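You operate a simulated robot arm through the tools that you are given. There is no shell and no other tool.

You run a simulated two-armed robot. Do the job below in one go: nothing can be reset, and whatever is moved stays where it is left.

## Task
Pad both gaps beside the grey tie, then tighten it and both neighbours.
Fine: one cream felt pad from the bench top standing in each gap; other ties stay loose.

It is judged by the outcome, as a careful person would: the job done as asked, and still so three seconds after it is handed in. It fails if anything else is knocked over, pushed out of place, dropped, spilled or broken.

## Robot
Two 6-joint arms with two-finger parallel grippers on one trunk, on a base that drives. Base frame: it is fixed to the floor where the robot stands at the start and does not move with it; the origin is under the middle of the robot, x ahead of it, y to its left, z up. Readings come in m, degrees, newtons and seconds.
The left shoulder is at the start at [0.05, 0.17, 1.26], the right one opposite. Each reaches about 1.092 m from its shoulder. Places, roughly: cream felt pad (4x2x5 cm) [0.6, 0.1, 0.9]; release lever [0.6, -0.8, 0.9]. Payload 1.57 kg a hand.
The tool frame of a hand sits at the grasp point between the pads (the TCP): z along the fingers, y along the line on which they close. The tips reach 0.03 m beyond it. The gripper opens to 0.08 m. The fingers are 0.017 m wide and 0.012 m thick; the gripper's body (0.04 by 0.082 m) begins 0.08 m behind the TCP.
Orientation is that of the tool frame in the base frame, as [roll, pitch, yaw] about the fixed x, y, z axes, in that order (R = Rz(yaw) Ry(pitch) Rx(roll)). With the fingers straight down and closing along the base's y, the tool's x points along the base's -x, its y along +y and its z along -z.

## Interface
- The arms move only by the tool play_rows. It takes "left_series", "right_series" or both (then of equal length, played together; a hand with none holds still); each is a list of rows, each a list of 7 numbers: the finger opening in m, from 0 to 0.08, then the shift along the base's x, y, z in m, then the turn, a rotation vector about the base's x, y, z in degrees. In form: [[jaw, dx, dy, dz, ax, ay, az], ...]. A call has 1 to 20 rows; each row is the pose to reach, as a shift and turn from the pose commanded when the call began. A row lasts 0.2 s, in which the tool goes at most 0.05 m and 8.6 degrees; a call with a longer step from one row to the next is refused whole, and so is a gripper value outside its range. A pose out of reach is approached as far as the arm can. The call stops where the force on the tool passes 50 N (or 10 N more than at its start, if that is more) or the arm is blocked; 0.2 s more then pass. The fingers move at their own pace (about 0.072 m/s each) and stop on an object; they squeeze with about 34 N. The grip force told is the motor's: it shows also when the fingers shut on nothing. Time passes only in rows, and 0.2 s behind the last, so rows that repeat a pose let the fingers close. The reply holds the time, the measured pose of the TCP, the force on the tool along the base axes, the opening and the grip force, in the units named above and with some noise, with the torque about the TCP (base axes, N m) and any sound that the robot's microphone picked up, and new pictures: "views" is both (left out), scene, wrist or none (wrist: the cameras of the hands that moved).
- Cameras (640 x 400 px; columns grow to the right, rows downward): "scene" is now at [0.0282, -0.0227, 1.8206]; the picture's right is [-0.33, -0.94, 0.00], its down [-0.78, 0.27, -0.56] and it looks along [0.53, -0.18, -0.83] (base axes); focal length 263 px, centre (320, 200). "left" rides on the left gripper at [0.072, 0.007, -0.122] in its tool frame; the picture's right is [-0.09, 1.00, 0.00], its down [-0.84, -0.08, -0.54] and it looks along [-0.54, -0.05, 0.84] (tool axes); focal length 238 px, centre (320, 200). "right" rides on the right gripper at [0.072, -0.007, -0.122] in its tool frame; the picture's right is [0.09, 1.00, 0.00], its down [-0.84, 0.08, -0.54] and it looks along [-0.54, 0.05, 0.84] (tool axes); focal length 238 px, centre (320, 200). There is no depth. A picture from a camera that has moved, and an enlarged one, comes with that camera's place and axes in the base frame and with its lens.
- raise_lower(by): slides the trunk up (or, below 0, down) by that many m; the arms and the scene camera ride with it, the base frame stays. It gives what a move gives, with no picture.
- drive_base(legs): drives the robot by 1 to 6 legs, each [ahead, left, turn to the left] in m, m and degrees, along the robot's own axes; the way and the turn of a leg run together, so that a leg with both is an arc; at most 1.5 m and 180 degrees a leg. The arms and the cameras ride along, it lands a little off, and it stops where it bumps. It gives what a move gives, and a new picture of the scene camera.
- turn_head(pan, tilt): turns the head with the scene camera to pan (to the left, within 86 degrees either way) and tilt (down, from -29 to 69), counted from straight ahead of the robot. It gives what a move gives, and a new picture of the scene camera.
- inspect(camera, box): a new picture of the part [left, top, right, bottom] of that camera's present view, enlarged. No time passes.
- sign_off(): hands the job in; it is judged then, once.

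Places have to be worked out from the pictures, the camera data and where the tool is seen. Open the grippers and draw the arms clear of the work before you hand the job in, unless the task says otherwise.

The tools are called after "Call:" by a JSON object that holds its "name" and its "arguments". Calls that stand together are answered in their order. play_rows: Moves the arms, as the interface text tells. Its arguments: {"type":"object","properties":{"left_series":{"type":"array","items":{"type":"array","items":{"type":"number"}}},"right_series":{"type":"array","items":{"type":"array","items":{"type":"number"}}},"views":{"type":"string","enum":["both","scene","wrist","none"]}},"required":[]} The other tools are called the same way: raise_lower (by) slides the trunk up or down; drive_base (legs) drives the base; turn_head (pan, tilt) turns the head that bears the scene camera; inspect (camera, box) takes an enlarged picture of a part of a camera's view; sign_off () hands the job in.

At the start:

```text
t: 0.0
left_eef_pos: [0.6864, -0.0737, 1.15]
left_tool_rot: [179.9, -0.1, 180.0]
left_contact_force: [-0.6, -0.5, 0.2]
left_moment: [0.02, 0.03, -0.02]
left_gripper_width: 0.0798
left_grip_force: 0.1
right_eef_pos: [0.4199, -0.4914, 1.1497]
right_tool_rot: [180.0, 0.0, -180.0]
right_contact_force: [0.4, 0.1, 0.6]
right_moment: [0.01, 0.02, -0.02]
right_gripper_width: 0.0799
right_grip_force: 0.0
trunk travel left (down, up): [-0.875, 0.095]
robot x, y, heading: [-0.0011, 0.0007, 0.1]
head pan, tilt: [-19.3, 55.9]
```

scene: 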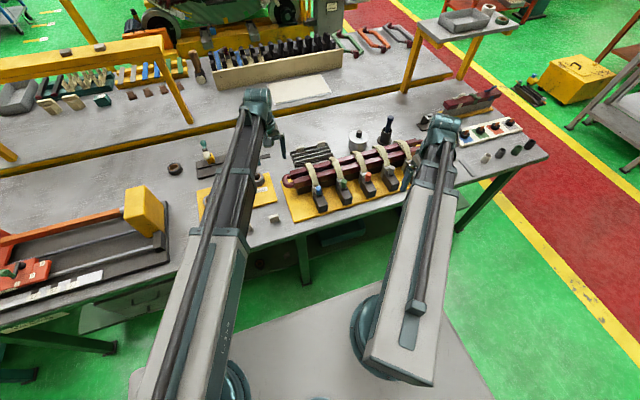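
right: 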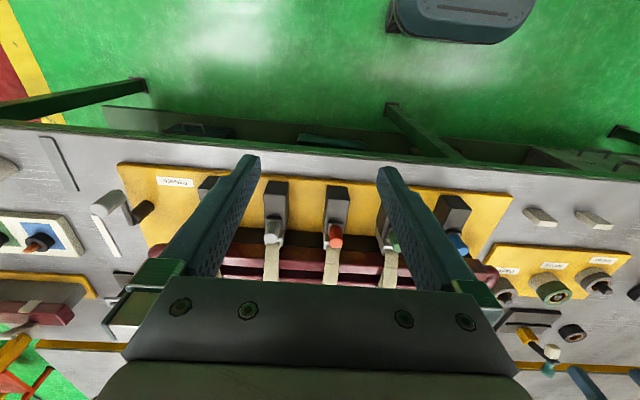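
left: 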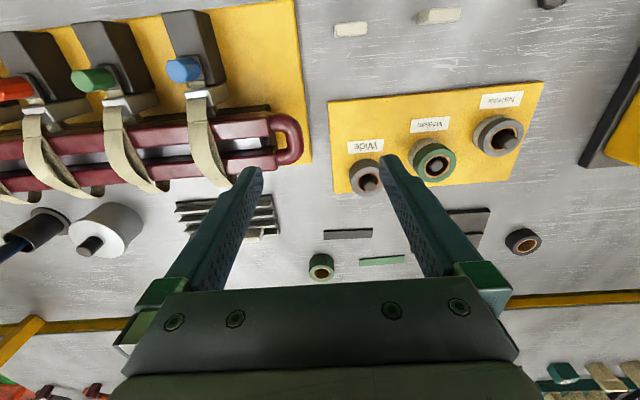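

The scene shows a yellow board with a maroon bundle and several ties with coloured knobs, plus a tray of labelled collars ("Wide, Medium, Narrow") and pads. I'll enlarge the views to understand the mechanism.

Call:
{"name": "inspect", "arguments": {"camera": "scene", "box": [260, 100, 440, 230]}}

Call:
{"name": "inspect", "arguments": {"camera": "right", "box": [80, 140, 400, 340]}}

Call:
{"name": "inspect", "arguments": {"camera": "right", "box": [320, 140, 640, 400]}}

Call:
{"name": "inspect", "arguments": {"camera": "left", "box": [0, 0, 320, 200]}}

Call:
{"name": "inspect", "arguments": {"camera": "left", "box": [320, 60, 640, 260]}}

Call:
{"name": "inspect", "arguments": {"camera": "scene", "box": [150, 120, 330, 260]}}

Call:
{"name": "inspect", "arguments": {"camera": "scene", "box": [400, 70, 560, 190]}}

Call:
{"name": "inspect", "arguments": {"camera": "scene", "box": [0, 40, 220, 180]}}

```text
3.08 times, centred on (350, 165) of scene
camera zoom: at [0.0282, -0.0227, 1.8206], right [-0.33, -0.94, 0.0], down [-0.78, 0.27, -0.56], along [0.53, -0.18, -0.83], focal length 809 px, centre (228, 308)
```

zoom: 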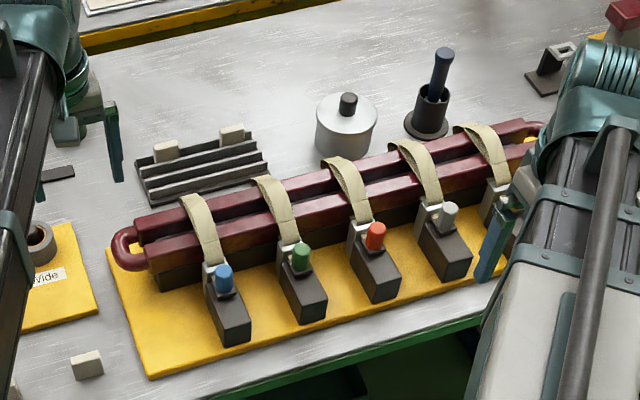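

```text
2.00 times, centred on (240, 240) of right
camera zoom: at [0.3489, -0.4995, 1.2709], right [-0.09, 1.0, 0.0], down [0.84, 0.08, 0.54], along [0.54, 0.05, -0.84], focal length 477 px, centre (480, 120)
```

zoom: 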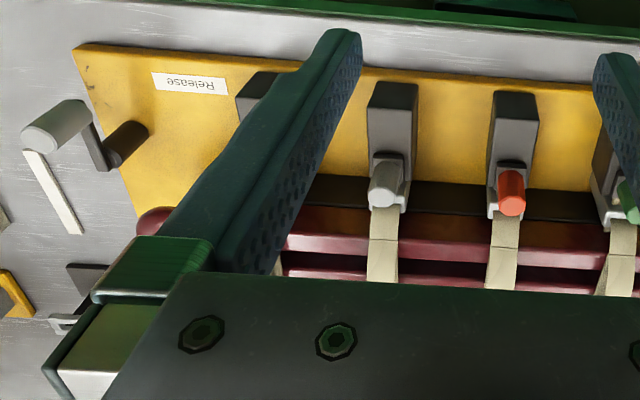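

```text
1.54 times, centred on (480, 270) of right
camera zoom: at [0.3489, -0.4995, 1.2709], right [-0.09, 1.0, 0.0], down [0.84, 0.08, 0.54], along [0.54, 0.05, -0.84], focal length 367 px, centre (74, 92)
```

zoom: 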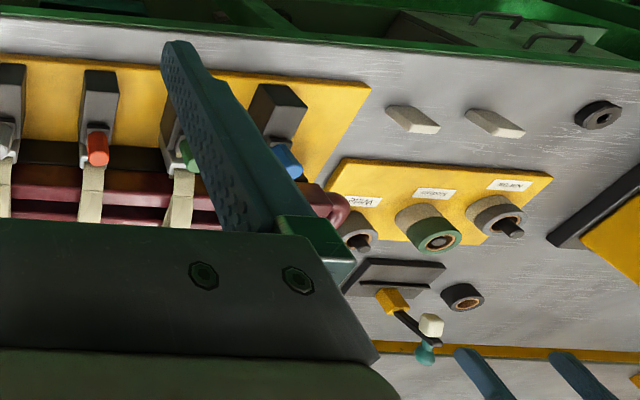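

```text
2.00 times, centred on (160, 100) of left
camera zoom: at [0.615, -0.0666, 1.272], right [0.09, 1.0, 0.0], down [0.84, -0.08, 0.54], along [0.54, -0.05, -0.84], focal length 477 px, centre (640, 400)
```

zoom: 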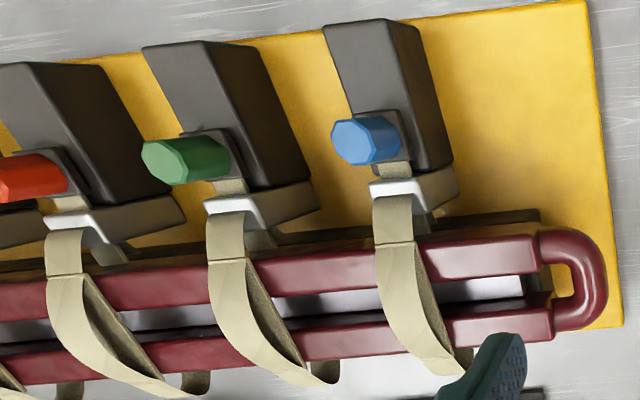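

```text
2.00 times, centred on (480, 160) of left
camera zoom: at [0.615, -0.0666, 1.272], right [0.09, 1.0, 0.0], down [0.84, -0.08, 0.54], along [0.54, -0.05, -0.84], focal length 477 px, centre (0, 280)
```

zoom: 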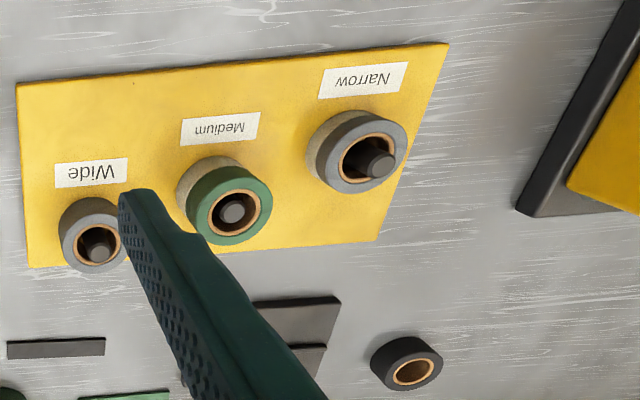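

```text
2.86 times, centred on (240, 190) of scene
camera zoom: at [0.0282, -0.0227, 1.8206], right [-0.33, -0.94, 0.0], down [-0.78, 0.27, -0.56], along [0.53, -0.18, -0.83], focal length 751 px, centre (549, 229)
```

zoom: 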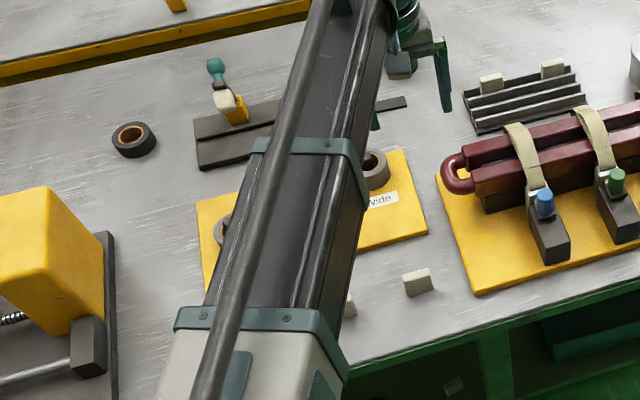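

```text
3.33 times, centred on (480, 130) of scene
camera zoom: at [0.0282, -0.0227, 1.8206], right [-0.33, -0.94, 0.0], down [-0.78, 0.27, -0.56], along [0.53, -0.18, -0.83], focal length 876 px, centre (-213, 433)
```

zoom: 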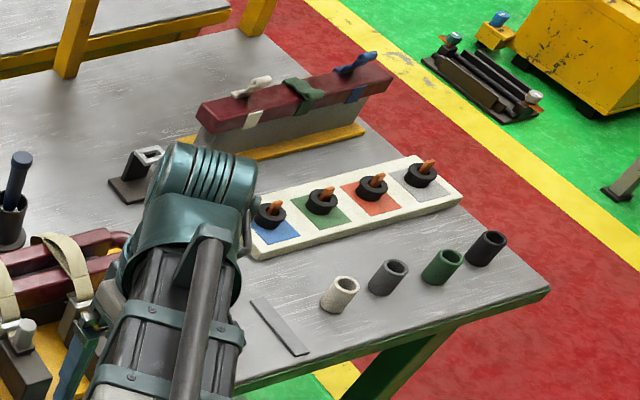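

```text
2.86 times, centred on (110, 110) of scene
camera zoom: at [0.0282, -0.0227, 1.8206], right [-0.33, -0.94, 0.0], down [-0.78, 0.27, -0.56], along [0.53, -0.18, -0.83], focal length 751 px, centre (920, 457)
```

zoom: 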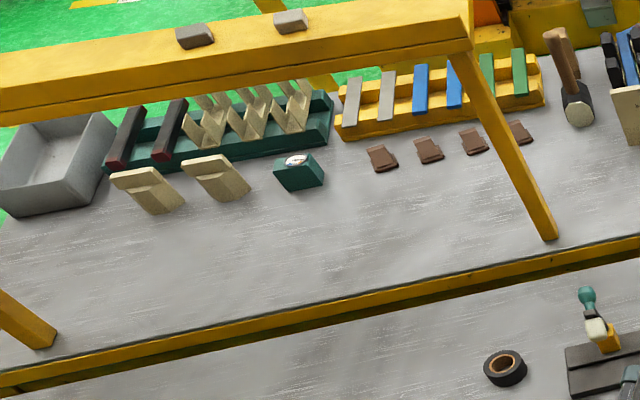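

A five-tie board (blue, green, red, grey and a fifth hidden by the arm) with a two-bar loop; pads lie on the bench and on a ribbed rack. I'll lift both hands and draw them apart to clear the view.

Call:
{"name": "play_rows", "arguments": {"left_series": [[0.08, -0.02, 0.04, 0.02, 0, 0, 0], [0.08, -0.04, 0.08, 0.04, 0, 0, 0], [0.08, -0.06, 0.12, 0.06, 0, 0, 0], [0.08, -0.08, 0.16, 0.08, 0, 0, 0], [0.08, -0.1, 0.2, 0.1, 0, 0, 0], [0.08, -0.12, 0.24, 0.12, 0, 0, 0], [0.08, -0.14, 0.28, 0.14, 0, 0, 0], [0.08, -0.16, 0.32, 0.16, 0, 0, 0]], "right_series": [[0.08, 0, -0.02, 0.03, 0, 0, 0], [0.08, 0, -0.04, 0.06, 0, 0, 0], [0.08, 0, -0.06, 0.09, 0, 0, 0], [0.08, 0, -0.08, 0.12, 0, 0, 0], [0.08, 0, -0.1, 0.15, 0, 0, 0], [0.08, 0, -0.12, 0.18, 0, 0, 0], [0.08, 0, -0.14, 0.21, 0, 0, 0], [0.08, 0, -0.16, 0.23, 0, 0, 0]]}}

Call:
{"name": "inspect", "arguments": {"camera": "right", "box": [160, 100, 480, 300]}}

Call:
{"name": "inspect", "arguments": {"camera": "scene", "box": [250, 100, 450, 230]}}

```text
t: 1.8
left_eef_pos: [0.5241, 0.2476, 1.1502]
left_tool_rot: [-180.0, 0.0, 180.0]
left_contact_force: [-0.5, 0.0, 0.2]
left_moment: [-0.05, 0.01, -0.01]
left_gripper_width: 0.0801
left_grip_force: 0.1
left hand out of reach, approached as far as the arm can: row 1, 2, 3, 4, 5, 6, 7, 8
right_eef_pos: [0.4131, -0.642, 1.1506]
right_tool_rot: [-180.0, 0.0, -180.0]
right_contact_force: [-0.5, 0.7, 0.3]
right_moment: [0.0, 0.02, 0.02]
right_gripper_width: 0.0801
right_grip_force: 0.1
right hand out of reach, approached as far as the arm can: row 1, 2, 3, 4, 5, 6, 7, 8
trunk travel left (down, up): [-0.875, 0.095]
robot x, y, heading: [-0.0016, 0.0003, -0.0]
head pan, tilt: [-19.3, 55.9]
camera scene: at [0.0274, -0.0219, 1.8207], right [-0.33, -0.94, 0.0], down [-0.78, 0.27, -0.56], along [0.53, -0.19, -0.83], focal length 263 px, centre (320, 200)
camera right: at [0.3422, -0.6486, 1.2713], right [-0.09, 1.0, 0.0], down [0.84, 0.08, 0.54], along [0.54, 0.05, -0.84], focal length 238 px, centre (320, 200)
camera left: at [0.4519, 0.2541, 1.2721], right [0.09, 1.0, 0.0], down [0.84, -0.08, 0.54], along [0.54, -0.05, -0.84], focal length 238 px, centre (320, 200)
```

scene: 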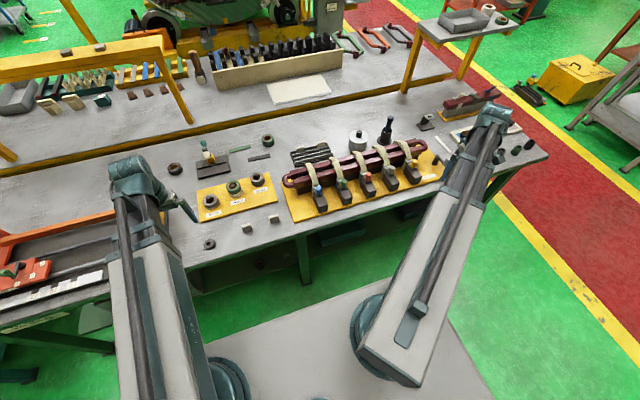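
right: 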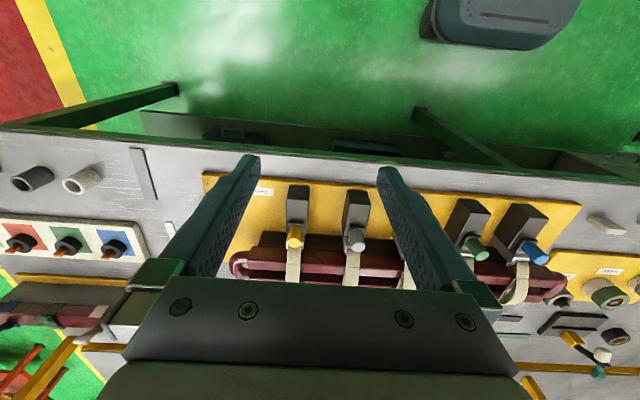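
left: 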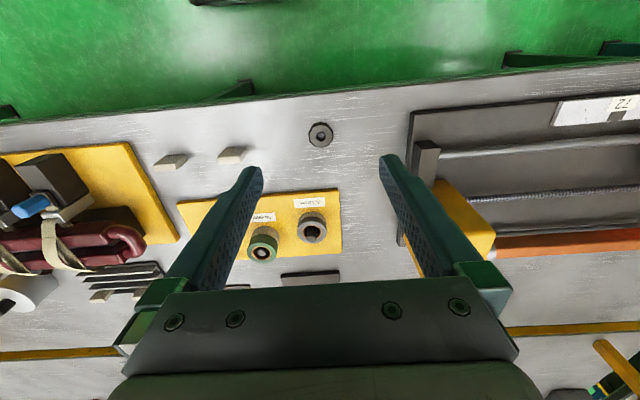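

```text
2.00 times, centred on (320, 200) of right
camera zoom: at [0.3422, -0.6486, 1.2713], right [-0.09, 1.0, 0.0], down [0.84, 0.08, 0.54], along [0.54, 0.05, -0.84], focal length 477 px, centre (320, 200)
```

zoom: 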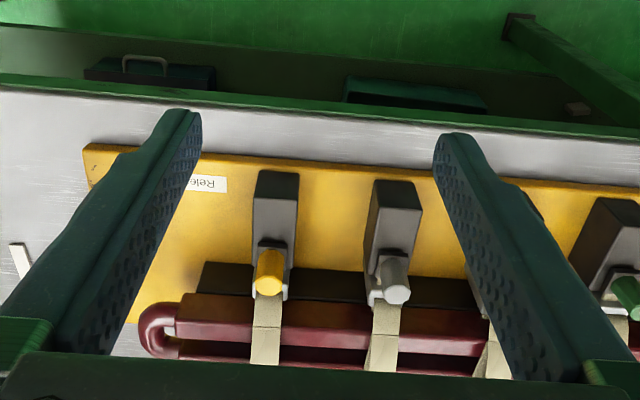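

```text
3.08 times, centred on (350, 165) of scene
camera zoom: at [0.0274, -0.0219, 1.8207], right [-0.33, -0.94, 0.0], down [-0.78, 0.27, -0.56], along [0.53, -0.19, -0.83], focal length 809 px, centre (228, 308)
```

zoom: 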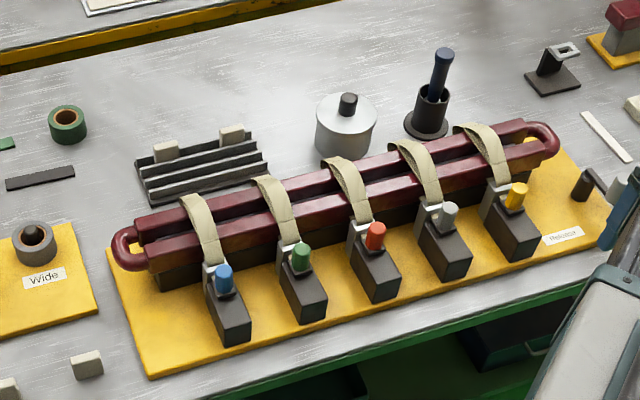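

The ties run blue, green, red, grey, yellow along y at x≈0.62, with grey near y≈-0.557; so red and yellow are the neighbours and the bays between them are the gaps. I'll bring the right hand above the grey tie to study its mechanism.

Call:
{"name": "play_rows", "arguments": {"right_series": [[0.08, 0.04, 0.02, 0, 0, 0, 0], [0.08, 0.08, 0.04, 0, 0, 0, 0], [0.08, 0.12, 0.06, -0.01, 0, 0, 0], [0.08, 0.16, 0.08, -0.04, 0, 0, 0], [0.08, 0.17, 0.085, -0.07, 0, 0, 0]]}}

Call:
{"name": "inspect", "arguments": {"camera": "right", "box": [160, 80, 480, 280]}}

```text
refused: row 4 steps farther than a row can; nothing moved
```

```text
2.00 times, centred on (320, 180) of right
camera zoom: at [0.3422, -0.6486, 1.2713], right [-0.09, 1.0, 0.0], down [0.84, 0.08, 0.54], along [0.54, 0.05, -0.84], focal length 477 px, centre (320, 240)
```

zoom: 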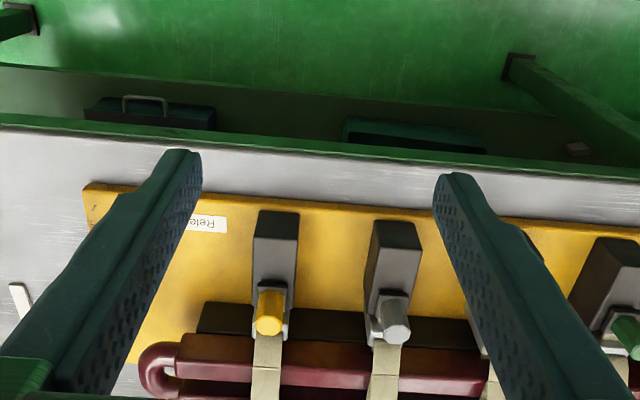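

Row 4's step was a little too long; I'll use smaller steps for the same move toward the grey tie.

Call:
{"name": "play_rows", "arguments": {"right_series": [[0.08, 0.04, 0.02, 0, 0, 0, 0], [0.08, 0.08, 0.04, 0, 0, 0, 0], [0.08, 0.12, 0.06, -0.01, 0, 0, 0], [0.08, 0.15, 0.08, -0.03, 0, 0, 0], [0.08, 0.17, 0.085, -0.07, 0, 0, 0]]}}

Call:
{"name": "inspect", "arguments": {"camera": "right", "box": [160, 80, 480, 280]}}

Call:
{"name": "inspect", "arguments": {"camera": "scene", "box": [340, 130, 460, 205]}}

```text
t: 3.0
left_eef_pos: [0.5242, 0.2469, 1.1494]
left_tool_rot: [179.9, -0.1, -180.0]
left_contact_force: [-0.4, -0.2, 0.8]
left_moment: [0.02, 0.0, -0.02]
left_gripper_width: 0.0797
left_grip_force: 0.0
right_eef_pos: [0.5877, -0.5608, 1.1494]
right_tool_rot: [180.0, 0.0, 179.9]
right_contact_force: [0.2, -0.7, -0.2]
right_moment: [0.0, 0.0, 0.0]
right_gripper_width: 0.08
right_grip_force: 0.1
right hand out of reach, approached as far as the arm can: row 2, 3, 4, 5
trunk travel left (down, up): [-0.875, 0.095]
robot x, y, heading: [0.0005, 0.0034, 0.2]
head pan, tilt: [-19.3, 55.9]
camera scene: at [0.0285, -0.0228, 1.8206], right [-0.33, -0.94, 0.0], down [-0.78, 0.27, -0.56], along [0.53, -0.18, -0.83], focal length 263 px, centre (320, 200)
camera right: at [0.5173, -0.5676, 1.2707], right [-0.09, 1.0, 0.0], down [0.84, 0.08, 0.54], along [0.54, 0.05, -0.84], focal length 238 px, centre (320, 200)
```

scene: 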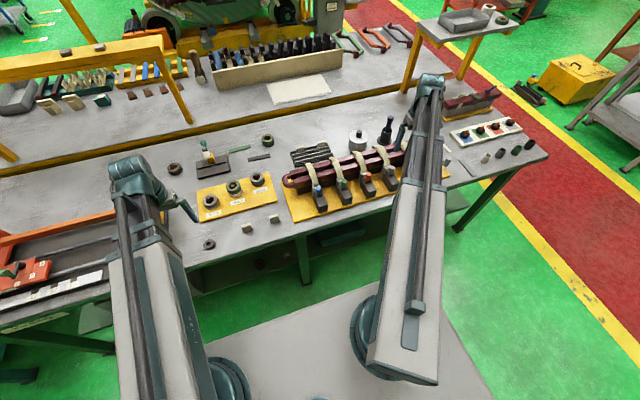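
right: 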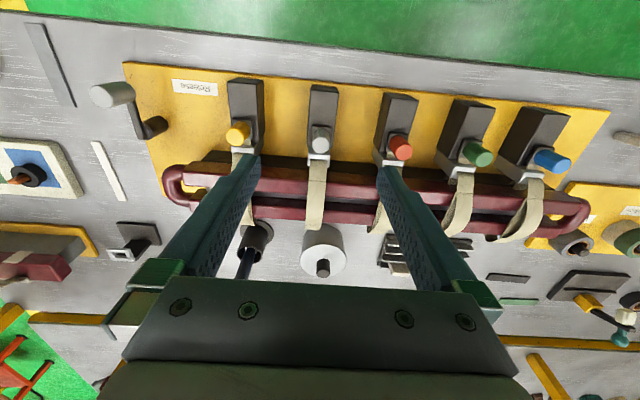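

```text
2.00 times, centred on (320, 180) of right
camera zoom: at [0.5173, -0.5676, 1.2707], right [-0.09, 1.0, 0.0], down [0.84, 0.08, 0.54], along [0.54, 0.05, -0.84], focal length 477 px, centre (320, 240)
```

zoom: 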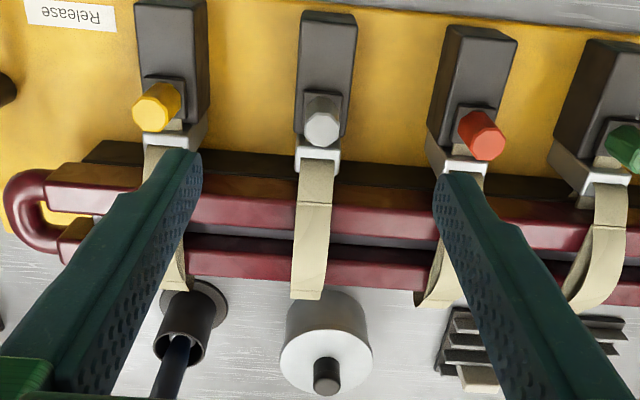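

```text
5.33 times, centred on (400, 168) of scene
camera zoom: at [0.0285, -0.0228, 1.8206], right [-0.33, -0.94, 0.0], down [-0.78, 0.27, -0.56], along [0.53, -0.18, -0.83], focal length 1402 px, centre (-107, 373)
```

zoom: 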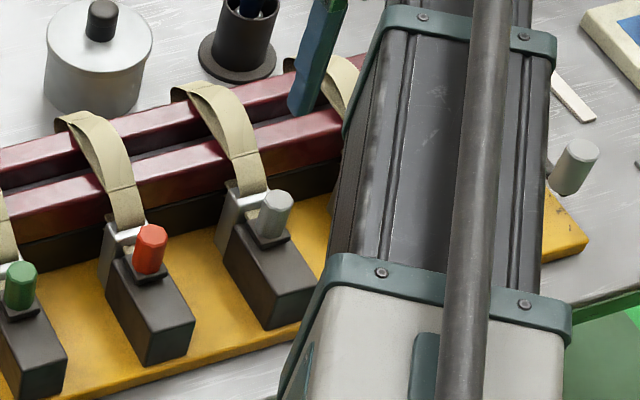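

The commanded height was above the reachable ceiling (~1.15), so I'll come down about 0.26 to bring the hand to z≈1.06 and look at the knob up close.

Call:
{"name": "play_rows", "arguments": {"right_series": [[0.08, 0, 0, -0.05, 0, 0, 0], [0.08, 0, 0, -0.1, 0, 0, 0], [0.08, 0, 0, -0.15, 0, 0, 0], [0.08, 0, 0, -0.2, 0, 0, 0], [0.08, 0, 0.0, -0.24, 0, 0, 0]]}}

Call:
{"name": "inspect", "arguments": {"camera": "right", "box": [160, 40, 480, 240]}}

```text
t: 4.2
left_eef_pos: [0.5243, 0.2461, 1.1495]
left_tool_rot: [180.0, 0.0, -180.0]
left_contact_force: [0.1, -0.6, 0.4]
left_moment: [0.02, 0.01, -0.02]
left_gripper_width: 0.0801
left_grip_force: 0.1
right_eef_pos: [0.5883, -0.5626, 1.1501]
right_tool_rot: [-180.0, 0.0, 180.0]
right_contact_force: [0.1, -0.5, 0.6]
right_moment: [0.01, -0.01, 0.02]
right_gripper_width: 0.08
right_grip_force: 0.0
right hand out of reach, approached as far as the arm can: row 1, 2, 3, 4, 5
trunk travel left (down, up): [-0.875, 0.095]
robot x, y, heading: [0.0013, 0.0004, 0.0]
head pan, tilt: [-19.3, 55.9]
camera scene: at [0.0282, -0.0226, 1.8206], right [-0.33, -0.94, 0.0], down [-0.78, 0.27, -0.56], along [0.53, -0.18, -0.83], focal length 263 px, centre (320, 200)
camera right: at [0.5168, -0.5676, 1.2708], right [-0.09, 1.0, 0.0], down [0.84, 0.08, 0.54], along [0.54, 0.05, -0.84], focal length 238 px, centre (320, 200)
```

scene: 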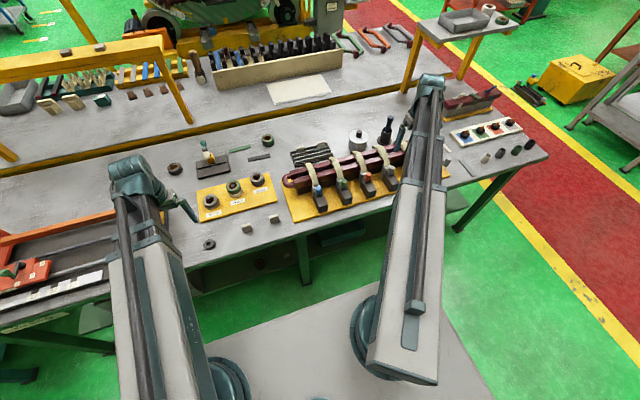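
right: 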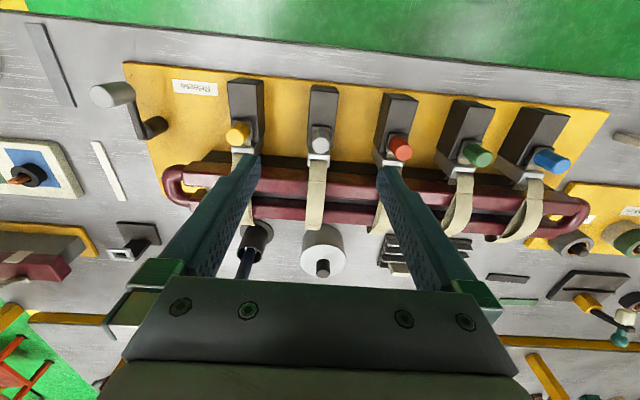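

```text
2.00 times, centred on (320, 140) of right
camera zoom: at [0.5168, -0.5676, 1.2708], right [-0.09, 1.0, 0.0], down [0.84, 0.08, 0.54], along [0.54, 0.05, -0.84], focal length 477 px, centre (320, 320)
```

zoom: 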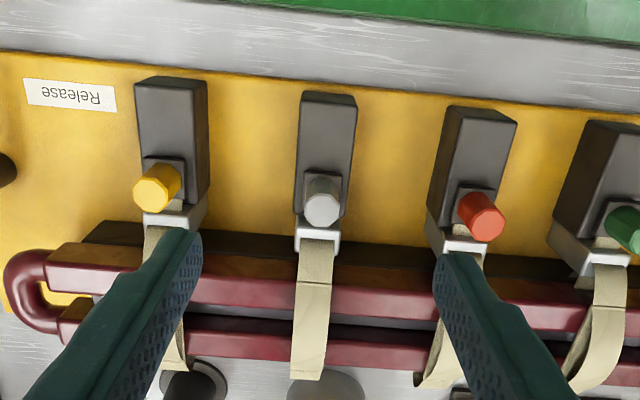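

The height stayed at 1.15 through all those rows, so the arms may not move vertically on their own. I'll test this with a small isolated down step.

Call:
{"name": "play_rows", "arguments": {"right_series": [[0.08, 0, 0, -0.02, 0, 0, 0], [0.08, 0, 0, -0.03, 0, 0, 0]], "views": "none"}}

Call:
{"name": "raise_lower", "arguments": {"by": -0.06}}

Call:
{"name": "inspect", "arguments": {"camera": "right", "box": [160, 40, 480, 240]}}

```text
t: 4.8
left_eef_pos: [0.524, 0.2469, 1.1512]
left_tool_rot: [179.9, 0.0, 180.0]
left_contact_force: [-0.7, 0.1, 0.1]
left_moment: [0.05, -0.03, -0.02]
left_gripper_width: 0.0801
left_grip_force: 0.0
right_eef_pos: [0.5875, -0.5609, 1.1502]
right_tool_rot: [179.9, -0.1, 179.9]
right_contact_force: [0.7, 0.0, 0.0]
right_moment: [-0.03, 0.02, 0.02]
right_gripper_width: 0.0799
right_grip_force: 0.1
right hand out of reach, approached as far as the arm can: row 1, 2
trunk travel left (down, up): [-0.875, 0.095]
robot x, y, heading: [-0.0016, 0.0029, -0.4]
head pan, tilt: [-19.3, 55.9]
```

```text
t: 5.8
left_eef_pos: [0.5223, 0.2465, 1.0908]
left_tool_rot: [-180.0, -0.1, 180.0]
left_contact_force: [0.1, 0.2, -1.4]
left_moment: [-0.03, 0.06, 0.02]
left_gripper_width: 0.0799
left_grip_force: 0.1
right_eef_pos: [0.5877, -0.5608, 1.091]
right_tool_rot: [180.0, 0.1, 179.9]
right_contact_force: [0.6, -0.1, 0.2]
right_moment: [0.03, 0.02, -0.01]
right_gripper_width: 0.0799
right_grip_force: 0.0
trunk travel left (down, up): [-0.815, 0.155]
robot x, y, heading: [-0.0013, 0.0011, -0.3]
head pan, tilt: [-19.3, 55.9]
```

```text
2.00 times, centred on (320, 140) of right
camera zoom: at [0.5166, -0.5675, 1.211], right [-0.09, 1.0, 0.0], down [0.84, 0.08, 0.54], along [0.54, 0.05, -0.84], focal length 477 px, centre (320, 320)
```

zoom: 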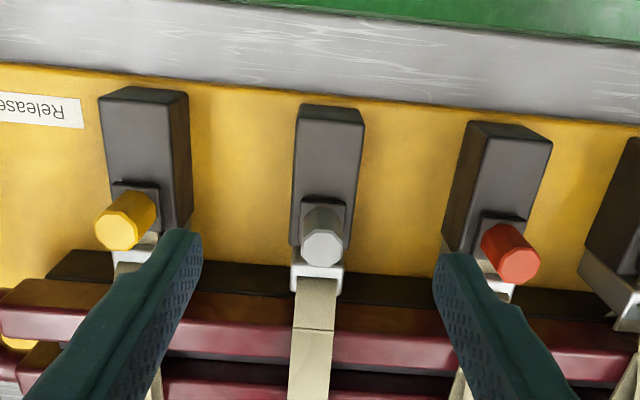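

Confirmed: height is set by the trunk only. By triangulating, the grey knob's top is about (0.621, -0.557, 0.977). I'll lower 0.07 more (tips at ≈0.99, still above the knob) to see the tie mechanism.

Call:
{"name": "raise_lower", "arguments": {"by": -0.07}}

Call:
{"name": "inspect", "arguments": {"camera": "right", "box": [0, 0, 640, 400]}}

Call:
{"name": "inspect", "arguments": {"camera": "right", "box": [220, 60, 420, 210]}}

Call:
{"name": "inspect", "arguments": {"camera": "scene", "box": [340, 130, 420, 205]}}

```text
t: 6.9
left_eef_pos: [0.5237, 0.2468, 1.0214]
left_tool_rot: [-180.0, 0.0, -179.9]
left_contact_force: [0.9, -0.2, 1.2]
left_moment: [0.04, 0.01, 0.02]
left_gripper_width: 0.0801
left_grip_force: 0.1
right_eef_pos: [0.5879, -0.5609, 1.0187]
right_tool_rot: [179.9, 0.0, 180.0]
right_contact_force: [-0.5, 0.5, -0.5]
right_moment: [0.0, -0.01, 0.02]
right_gripper_width: 0.0797
right_grip_force: 0.0
trunk travel left (down, up): [-0.745, 0.225]
robot x, y, heading: [-0.0036, 0.0005, 0.0]
head pan, tilt: [-19.3, 55.9]
```

```text
1.00 times, centred on (320, 200) of right (not enlarged: the box is as wide or as high as the picture)
camera zoom: at [0.5166, -0.5675, 1.141], right [-0.09, 1.0, 0.0], down [0.84, 0.08, 0.54], along [0.54, 0.05, -0.84], focal length 238 px, centre (320, 200)
```

zoom: 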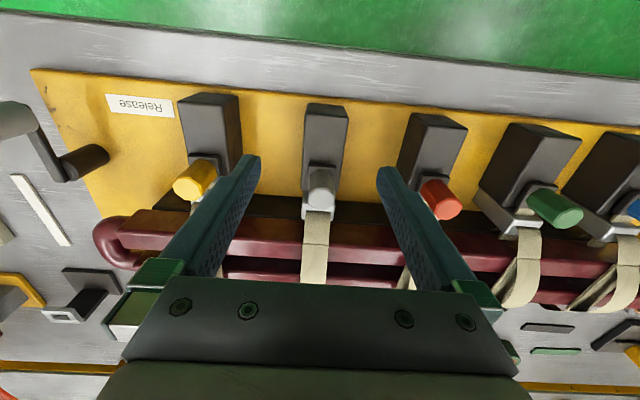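

```text
2.67 times, centred on (320, 135) of right
camera zoom: at [0.5166, -0.5675, 1.141], right [-0.09, 1.0, 0.0], down [0.84, 0.08, 0.54], along [0.54, 0.05, -0.84], focal length 636 px, centre (320, 373)
```

zoom: 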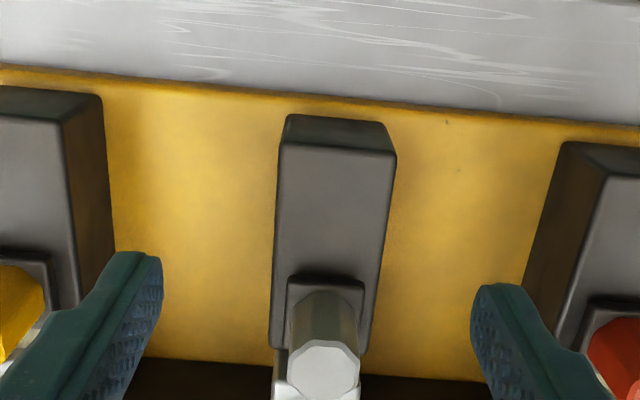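

```text
5.33 times, centred on (380, 168) of scene
camera zoom: at [0.028, -0.0226, 1.6907], right [-0.33, -0.94, 0.0], down [-0.78, 0.27, -0.56], along [0.53, -0.18, -0.83], focal length 1402 px, centre (0, 373)
```

zoom: 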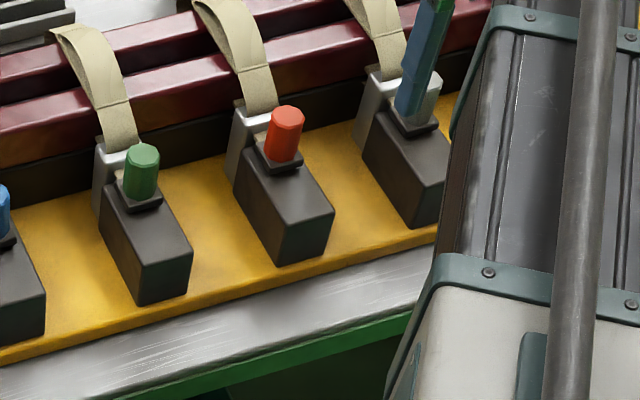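

The knob sits on a slide at the inner end of a long block, with the strap passing through a bracket, so it probably pulls back along the block. Padding comes first: I'll raise a bit and look down on the slot between the bars in the red–grey bay.

Call:
{"name": "raise_lower", "arguments": {"by": 0.08}}

Call:
{"name": "play_rows", "arguments": {"right_series": [[0.08, 0.03, 0.02, 0, 0, 0, 0], [0.08, 0.06, 0.04, 0, 0, 0, 0], [0.08, 0.09, 0.053, 0, 0, 0, 0], [0.08, 0.11, 0.053, 0, 0, 0, 0]], "views": "wrist"}}

Call:
{"name": "inspect", "arguments": {"camera": "right", "box": [160, 80, 480, 280]}}

```text
t: 8.1
left_eef_pos: [0.5238, 0.2476, 1.1005]
left_tool_rot: [179.9, 0.1, -179.9]
left_contact_force: [0.4, -0.5, 0.6]
left_moment: [0.02, 0.03, 0.01]
left_gripper_width: 0.0802
left_grip_force: 0.1
right_eef_pos: [0.5886, -0.5612, 1.1006]
right_tool_rot: [180.0, 0.0, 180.0]
right_contact_force: [-0.2, -0.2, 1.1]
right_moment: [-0.01, -0.01, 0.02]
right_gripper_width: 0.0797
right_grip_force: 0.0
trunk travel left (down, up): [-0.825, 0.145]
robot x, y, heading: [-0.0008, -0.0015, 0.0]
head pan, tilt: [-19.3, 55.9]
```

```text
t: 9.1
left_eef_pos: [0.5249, 0.2459, 1.1008]
left_tool_rot: [-179.9, 0.1, -180.0]
left_contact_force: [-0.7, -0.7, 0.2]
left_moment: [0.0, -0.03, 0.01]
left_gripper_width: 0.0798
left_grip_force: 0.0
right_eef_pos: [0.6977, -0.5083, 1.0995]
right_tool_rot: [179.9, 0.0, 180.0]
right_contact_force: [-0.5, 0.8, 0.1]
right_moment: [0.03, 0.02, 0.02]
right_gripper_width: 0.08
right_grip_force: 0.1
trunk travel left (down, up): [-0.825, 0.145]
robot x, y, heading: [0.0021, -0.0006, 0.0]
head pan, tilt: [-19.3, 55.9]
camera right: at [0.6269, -0.515, 1.2207], right [-0.09, 1.0, 0.0], down [0.84, 0.08, 0.54], along [0.54, 0.05, -0.84], focal length 238 px, centre (320, 200)
```

right: 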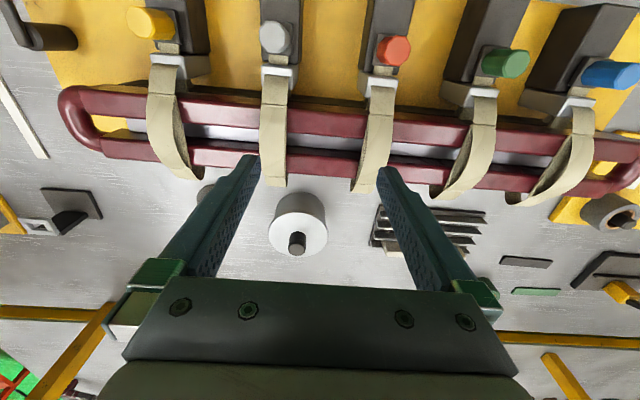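

```text
2.00 times, centred on (320, 180) of right
camera zoom: at [0.6269, -0.515, 1.2207], right [-0.09, 1.0, 0.0], down [0.84, 0.08, 0.54], along [0.54, 0.05, -0.84], focal length 477 px, centre (320, 240)
```

zoom: 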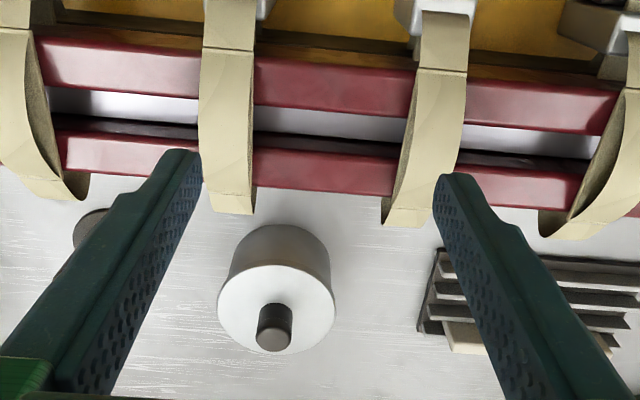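

I see a slot between the two bars in each bay with a pale floor. To fix its height and width I'll raise the trunk and compare the same edges from another height.

Call:
{"name": "raise_lower", "arguments": {"by": 0.14}}

Call:
{"name": "inspect", "arguments": {"camera": "right", "box": [240, 60, 400, 160]}}

Call:
{"name": "inspect", "arguments": {"camera": "scene", "box": [220, 180, 320, 250]}}

Call:
{"name": "inspect", "arguments": {"camera": "left", "box": [60, 80, 300, 230]}}

Call:
{"name": "inspect", "arguments": {"camera": "scene", "box": [270, 120, 350, 180]}}

```text
t: 10.7
left_eef_pos: [0.5244, 0.2463, 1.2397]
left_tool_rot: [180.0, 0.0, 180.0]
left_contact_force: [-0.2, 0.7, 0.7]
left_moment: [0.03, 0.02, 0.03]
left_gripper_width: 0.08
left_grip_force: 0.1
right_eef_pos: [0.6978, -0.5078, 1.2398]
right_tool_rot: [-180.0, 0.0, 180.0]
right_contact_force: [0.6, -0.6, 0.3]
right_moment: [0.01, 0.01, 0.02]
right_gripper_width: 0.0798
right_grip_force: 0.1
trunk travel left (down, up): [-0.965, 0.005]
robot x, y, heading: [-0.0016, -0.0, 0.0]
head pan, tilt: [-19.3, 55.9]
```

```text
4.00 times, centred on (320, 110) of right
camera zoom: at [0.6266, -0.5148, 1.3607], right [-0.09, 1.0, 0.0], down [0.84, 0.08, 0.54], along [0.54, 0.05, -0.84], focal length 953 px, centre (320, 560)
```

zoom: 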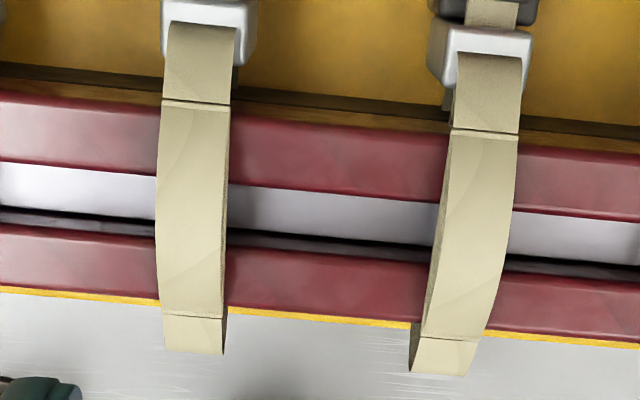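

```text
5.71 times, centred on (270, 215) of scene
camera zoom: at [0.0284, -0.0227, 1.9106], right [-0.33, -0.94, 0.0], down [-0.78, 0.27, -0.56], along [0.53, -0.18, -0.83], focal length 1503 px, centre (606, 114)
```

zoom: 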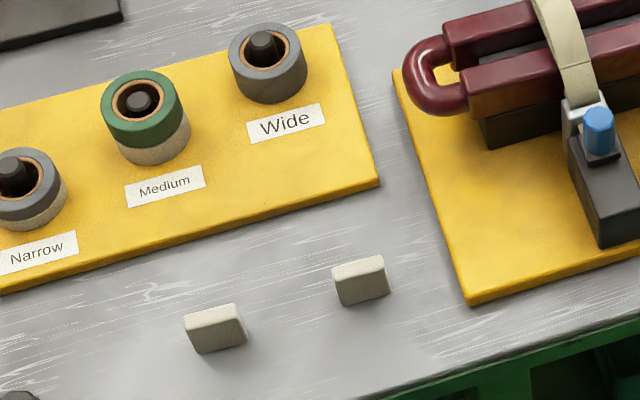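

```text
2.67 times, centred on (180, 155) of left
camera zoom: at [0.453, 0.2531, 1.3619], right [0.09, 1.0, 0.0], down [0.84, -0.08, 0.54], along [0.54, -0.05, -0.84], focal length 636 px, centre (693, 320)
```

zoom: 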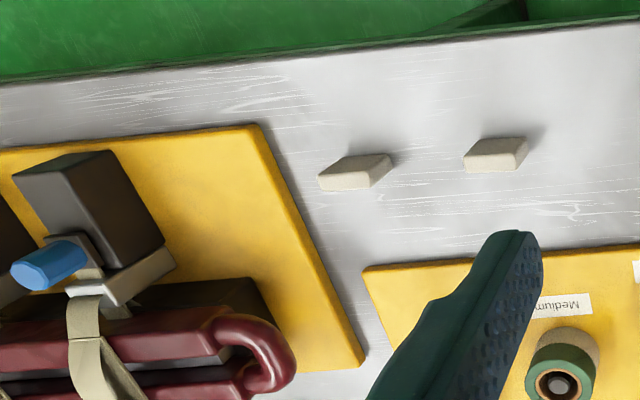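

```text
6.67 times, centred on (310, 150) of scene
camera zoom: at [0.0284, -0.0227, 1.9106], right [-0.33, -0.94, 0.0], down [-0.78, 0.27, -0.56], along [0.53, -0.18, -0.83], focal length 1753 px, centre (387, 533)
```

zoom: 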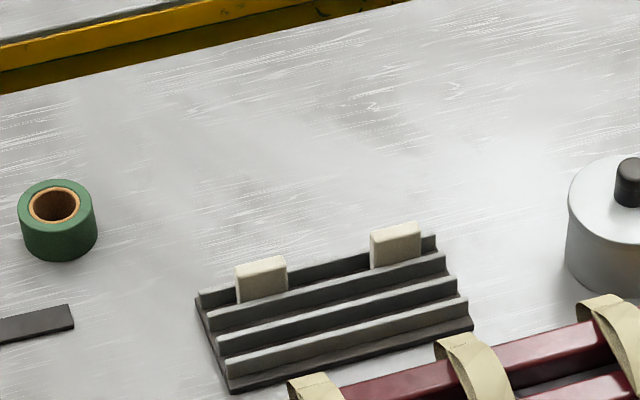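

Two cream pads stand on the bench near its front edge (others sit in the rack – leave those). I'll lower again and take the same slot view at higher magnification for an accurate triangulation.

Call:
{"name": "raise_lower", "arguments": {"by": -0.14}}

Call:
{"name": "inspect", "arguments": {"camera": "right", "box": [240, 70, 400, 170]}}

Call:
{"name": "inspect", "arguments": {"camera": "right", "box": [120, 70, 280, 170]}}

Call:
{"name": "inspect", "arguments": {"camera": "left", "box": [140, 130, 260, 205]}}

```text
t: 12.4
left_eef_pos: [0.5247, 0.2456, 1.1002]
left_tool_rot: [180.0, 0.0, 180.0]
left_contact_force: [0.0, 0.5, 0.4]
left_moment: [0.0, -0.02, -0.01]
left_gripper_width: 0.0803
left_grip_force: 0.0
right_eef_pos: [0.6977, -0.5079, 1.1001]
right_tool_rot: [-180.0, 0.0, 180.0]
right_contact_force: [0.5, -1.0, -0.5]
right_moment: [-0.01, 0.0, 0.0]
right_gripper_width: 0.0799
right_grip_force: 0.2
trunk travel left (down, up): [-0.825, 0.145]
robot x, y, heading: [0.0022, -0.0049, 0.2]
head pan, tilt: [-19.3, 55.9]
```

```text
4.00 times, centred on (320, 120) of right
camera zoom: at [0.6264, -0.5148, 1.221], right [-0.09, 1.0, 0.0], down [0.84, 0.08, 0.54], along [0.54, 0.05, -0.84], focal length 953 px, centre (320, 520)
```

zoom: 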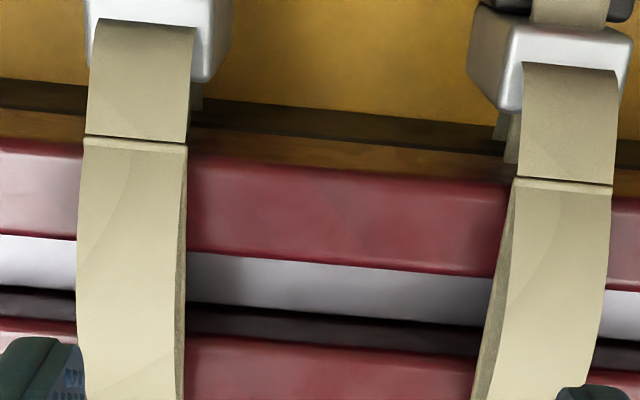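

```text
4.00 times, centred on (200, 120) of right
camera zoom: at [0.6264, -0.5148, 1.221], right [-0.09, 1.0, 0.0], down [0.84, 0.08, 0.54], along [0.54, 0.05, -0.84], focal length 953 px, centre (800, 520)
```

zoom: 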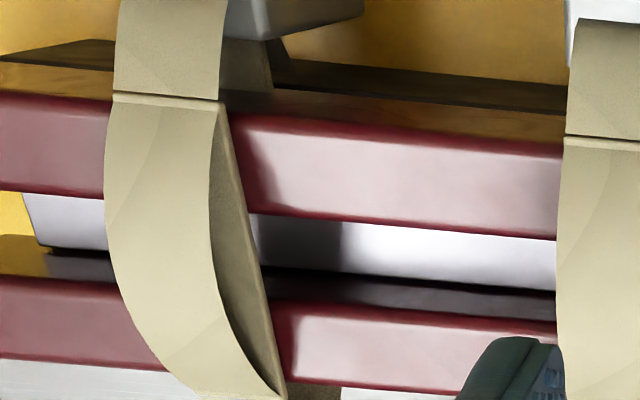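

```text
5.33 times, centred on (200, 168) of left
camera zoom: at [0.4528, 0.2532, 1.2221], right [0.09, 1.0, 0.0], down [0.84, -0.08, 0.54], along [0.54, -0.05, -0.84], focal length 1271 px, centre (960, 373)
```

zoom: 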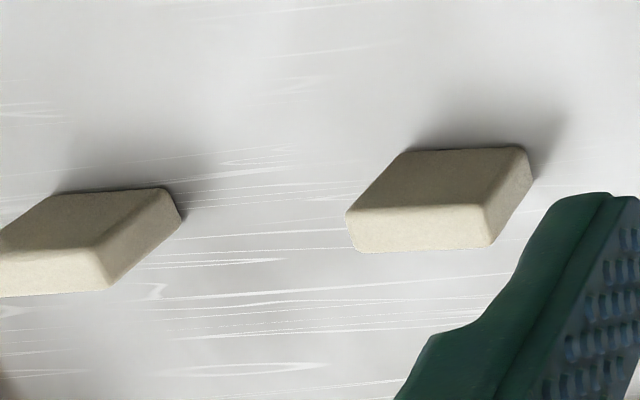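

From both heights: bar tops ≈0.945, slot floor ≈0.911, slot x≈0.714–0.739 (centre ≈0.727), running along y; ties spaced ≈0.11 so bay centres are y≈-0.502 and ≈-0.612. Now I'll retract the left hand off the bench and move the right hand over the pads.

Call:
{"name": "play_rows", "arguments": {"left_series": [[0.08, -0.03, 0.02, 0, 0, 0, 0], [0.08, -0.06, 0.04, 0, 0, 0, 0], [0.08, -0.09, 0.06, 0, 0, 0, 0], [0.08, -0.12, 0.08, 0, 0, 0, 0], [0.08, -0.15, 0.1, 0, 0, 0, 0], [0.08, -0.18, 0.12, 0, 0, 0, 0], [0.08, -0.21, 0.14, 0, 0, 0, 0]], "views": "none"}}

Call:
{"name": "play_rows", "arguments": {"right_series": [[0.08, -0.012, 0.045, 0, 0, 0, 0], [0.08, -0.024, 0.09, 0, 0, 0, 0], [0.08, -0.036, 0.135, 0, 0, 0, 0], [0.08, -0.048, 0.18, 0, 0, 0, 0], [0.08, -0.06, 0.225, 0, 0, 0, 0], [0.08, -0.072, 0.27, 0, 0, 0, 0], [0.08, -0.084, 0.315, 0, 0, 0, 0], [0.08, -0.096, 0.36, 0, 0, 0, 0], [0.08, -0.108, 0.405, 0, 0, 0, 0], [0.08, -0.12, 0.45, 0, 0, 0, 0], [0.08, -0.12, 0.495, 0, 0, 0, 0], [0.08, -0.12, 0.54, 0, 0, 0, 0], [0.08, -0.12, 0.57, 0, 0, 0, 0]], "views": "both"}}

Call:
{"name": "inspect", "arguments": {"camera": "right", "box": [200, 60, 440, 210]}}

```text
t: 14.0
left_eef_pos: [0.3656, 0.4284, 1.1002]
left_tool_rot: [-179.9, -0.1, 179.9]
left_contact_force: [0.3, 0.0, -0.3]
left_moment: [0.0, -0.03, 0.0]
left_gripper_width: 0.0798
left_grip_force: 0.1
left hand out of reach, approached as far as the arm can: row 4, 5, 6, 7
right_eef_pos: [0.6965, -0.5078, 1.1017]
right_tool_rot: [-179.9, -0.1, -180.0]
right_contact_force: [0.3, 0.1, -0.4]
right_moment: [0.01, -0.01, 0.0]
right_gripper_width: 0.0799
right_grip_force: 0.0
trunk travel left (down, up): [-0.825, 0.145]
robot x, y, heading: [-0.0003, 0.0006, 0.1]
head pan, tilt: [-19.3, 55.9]
```

```text
t: 16.8
left_eef_pos: [0.3645, 0.4292, 1.0994]
left_tool_rot: [-179.8, -0.1, -179.9]
left_contact_force: [1.1, -0.5, 0.0]
left_moment: [0.02, -0.01, -0.02]
left_gripper_width: 0.0804
left_grip_force: 0.0
right_eef_pos: [0.5778, 0.0623, 1.1004]
right_tool_rot: [180.0, 0.0, -179.9]
right_contact_force: [-0.2, 0.7, 0.2]
right_moment: [0.0, 0.0, -0.01]
right_gripper_width: 0.0802
right_grip_force: 0.0
trunk travel left (down, up): [-0.825, 0.145]
robot x, y, heading: [-0.0024, -0.0014, 0.0]
head pan, tilt: [-19.3, 55.9]
camera scene: at [0.0282, -0.0221, 1.7706], right [-0.33, -0.94, 0.0], down [-0.78, 0.27, -0.56], along [0.53, -0.19, -0.83], focal length 263 px, centre (320, 200)
camera right: at [0.5073, 0.0565, 1.2208], right [-0.09, 1.0, 0.0], down [0.84, 0.08, 0.54], along [0.54, 0.05, -0.84], focal length 238 px, centre (320, 200)
```

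scene: 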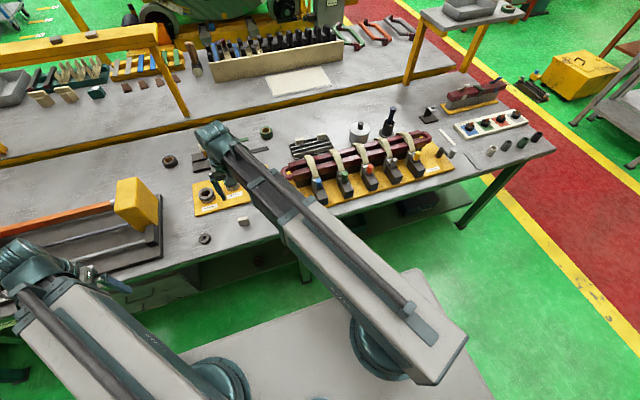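
right: 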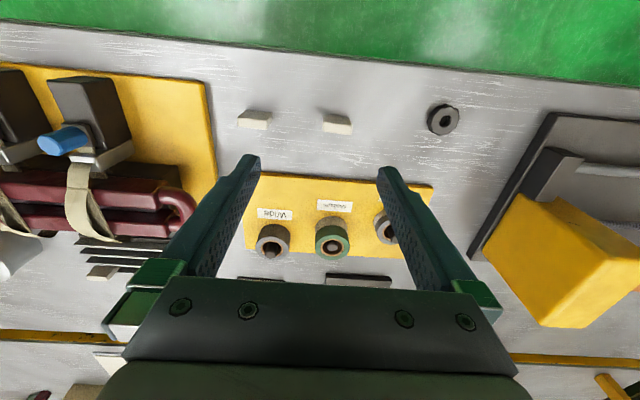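

```text
2.67 times, centred on (320, 135) of right
camera zoom: at [0.5073, 0.0565, 1.2208], right [-0.09, 1.0, 0.0], down [0.84, 0.08, 0.54], along [0.54, 0.05, -0.84], focal length 636 px, centre (320, 373)
```

zoom: 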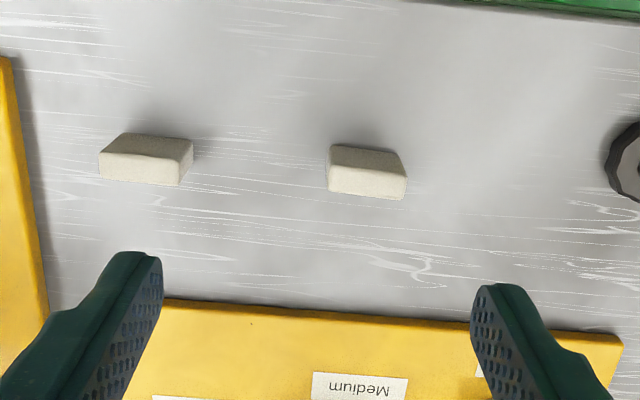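

Both pads are in view; I'll zoom in on each to get exact positions, yaw and thickness.

Call:
{"name": "inspect", "arguments": {"camera": "right", "box": [310, 100, 370, 140]}}

Call:
{"name": "inspect", "arguments": {"camera": "right", "box": [225, 95, 285, 135]}}

Call:
{"name": "inspect", "arguments": {"camera": "scene", "box": [180, 180, 290, 260]}}

```text
10.00 times, centred on (340, 120) of right
camera zoom: at [0.5073, 0.0565, 1.2208], right [-0.09, 1.0, 0.0], down [0.84, 0.08, 0.54], along [0.54, 0.05, -0.84], focal length 2384 px, centre (120, 1000)
```

zoom: 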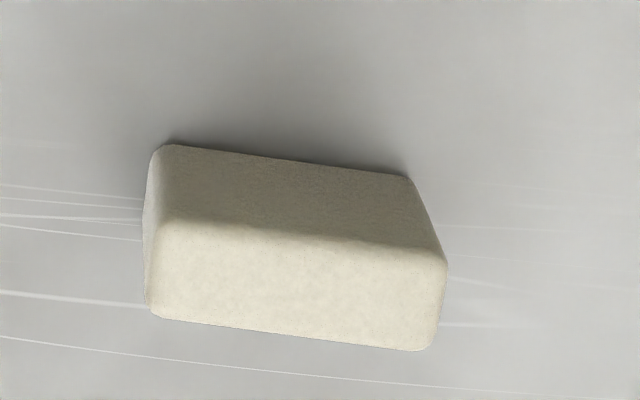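

```text
10.00 times, centred on (255, 115) of right
camera zoom: at [0.5073, 0.0565, 1.2208], right [-0.09, 1.0, 0.0], down [0.84, 0.08, 0.54], along [0.54, 0.05, -0.84], focal length 2384 px, centre (970, 1050)
```

zoom: 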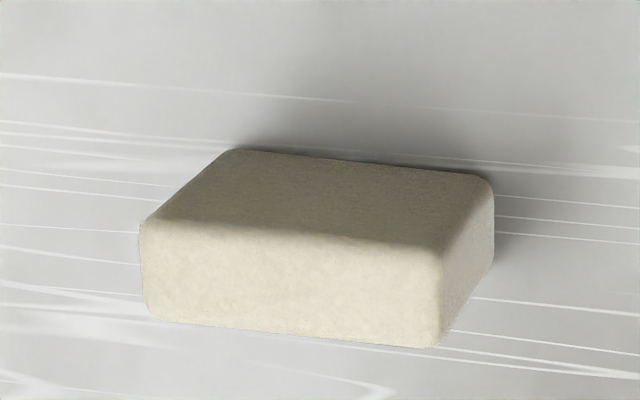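

```text
5.00 times, centred on (235, 220) of scene
camera zoom: at [0.0282, -0.0221, 1.7706], right [-0.33, -0.94, 0.0], down [-0.78, 0.27, -0.56], along [0.53, -0.19, -0.83], focal length 1315 px, centre (745, 100)
```

zoom: 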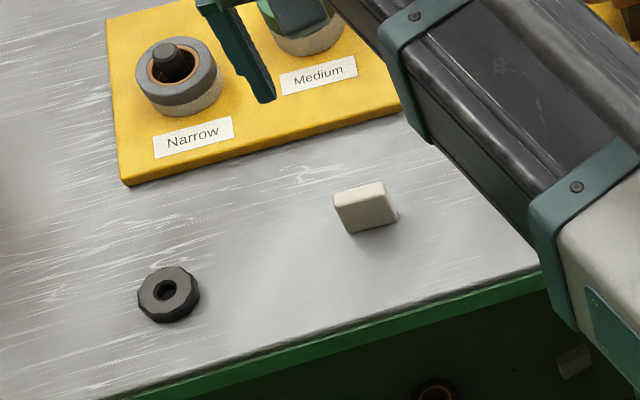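

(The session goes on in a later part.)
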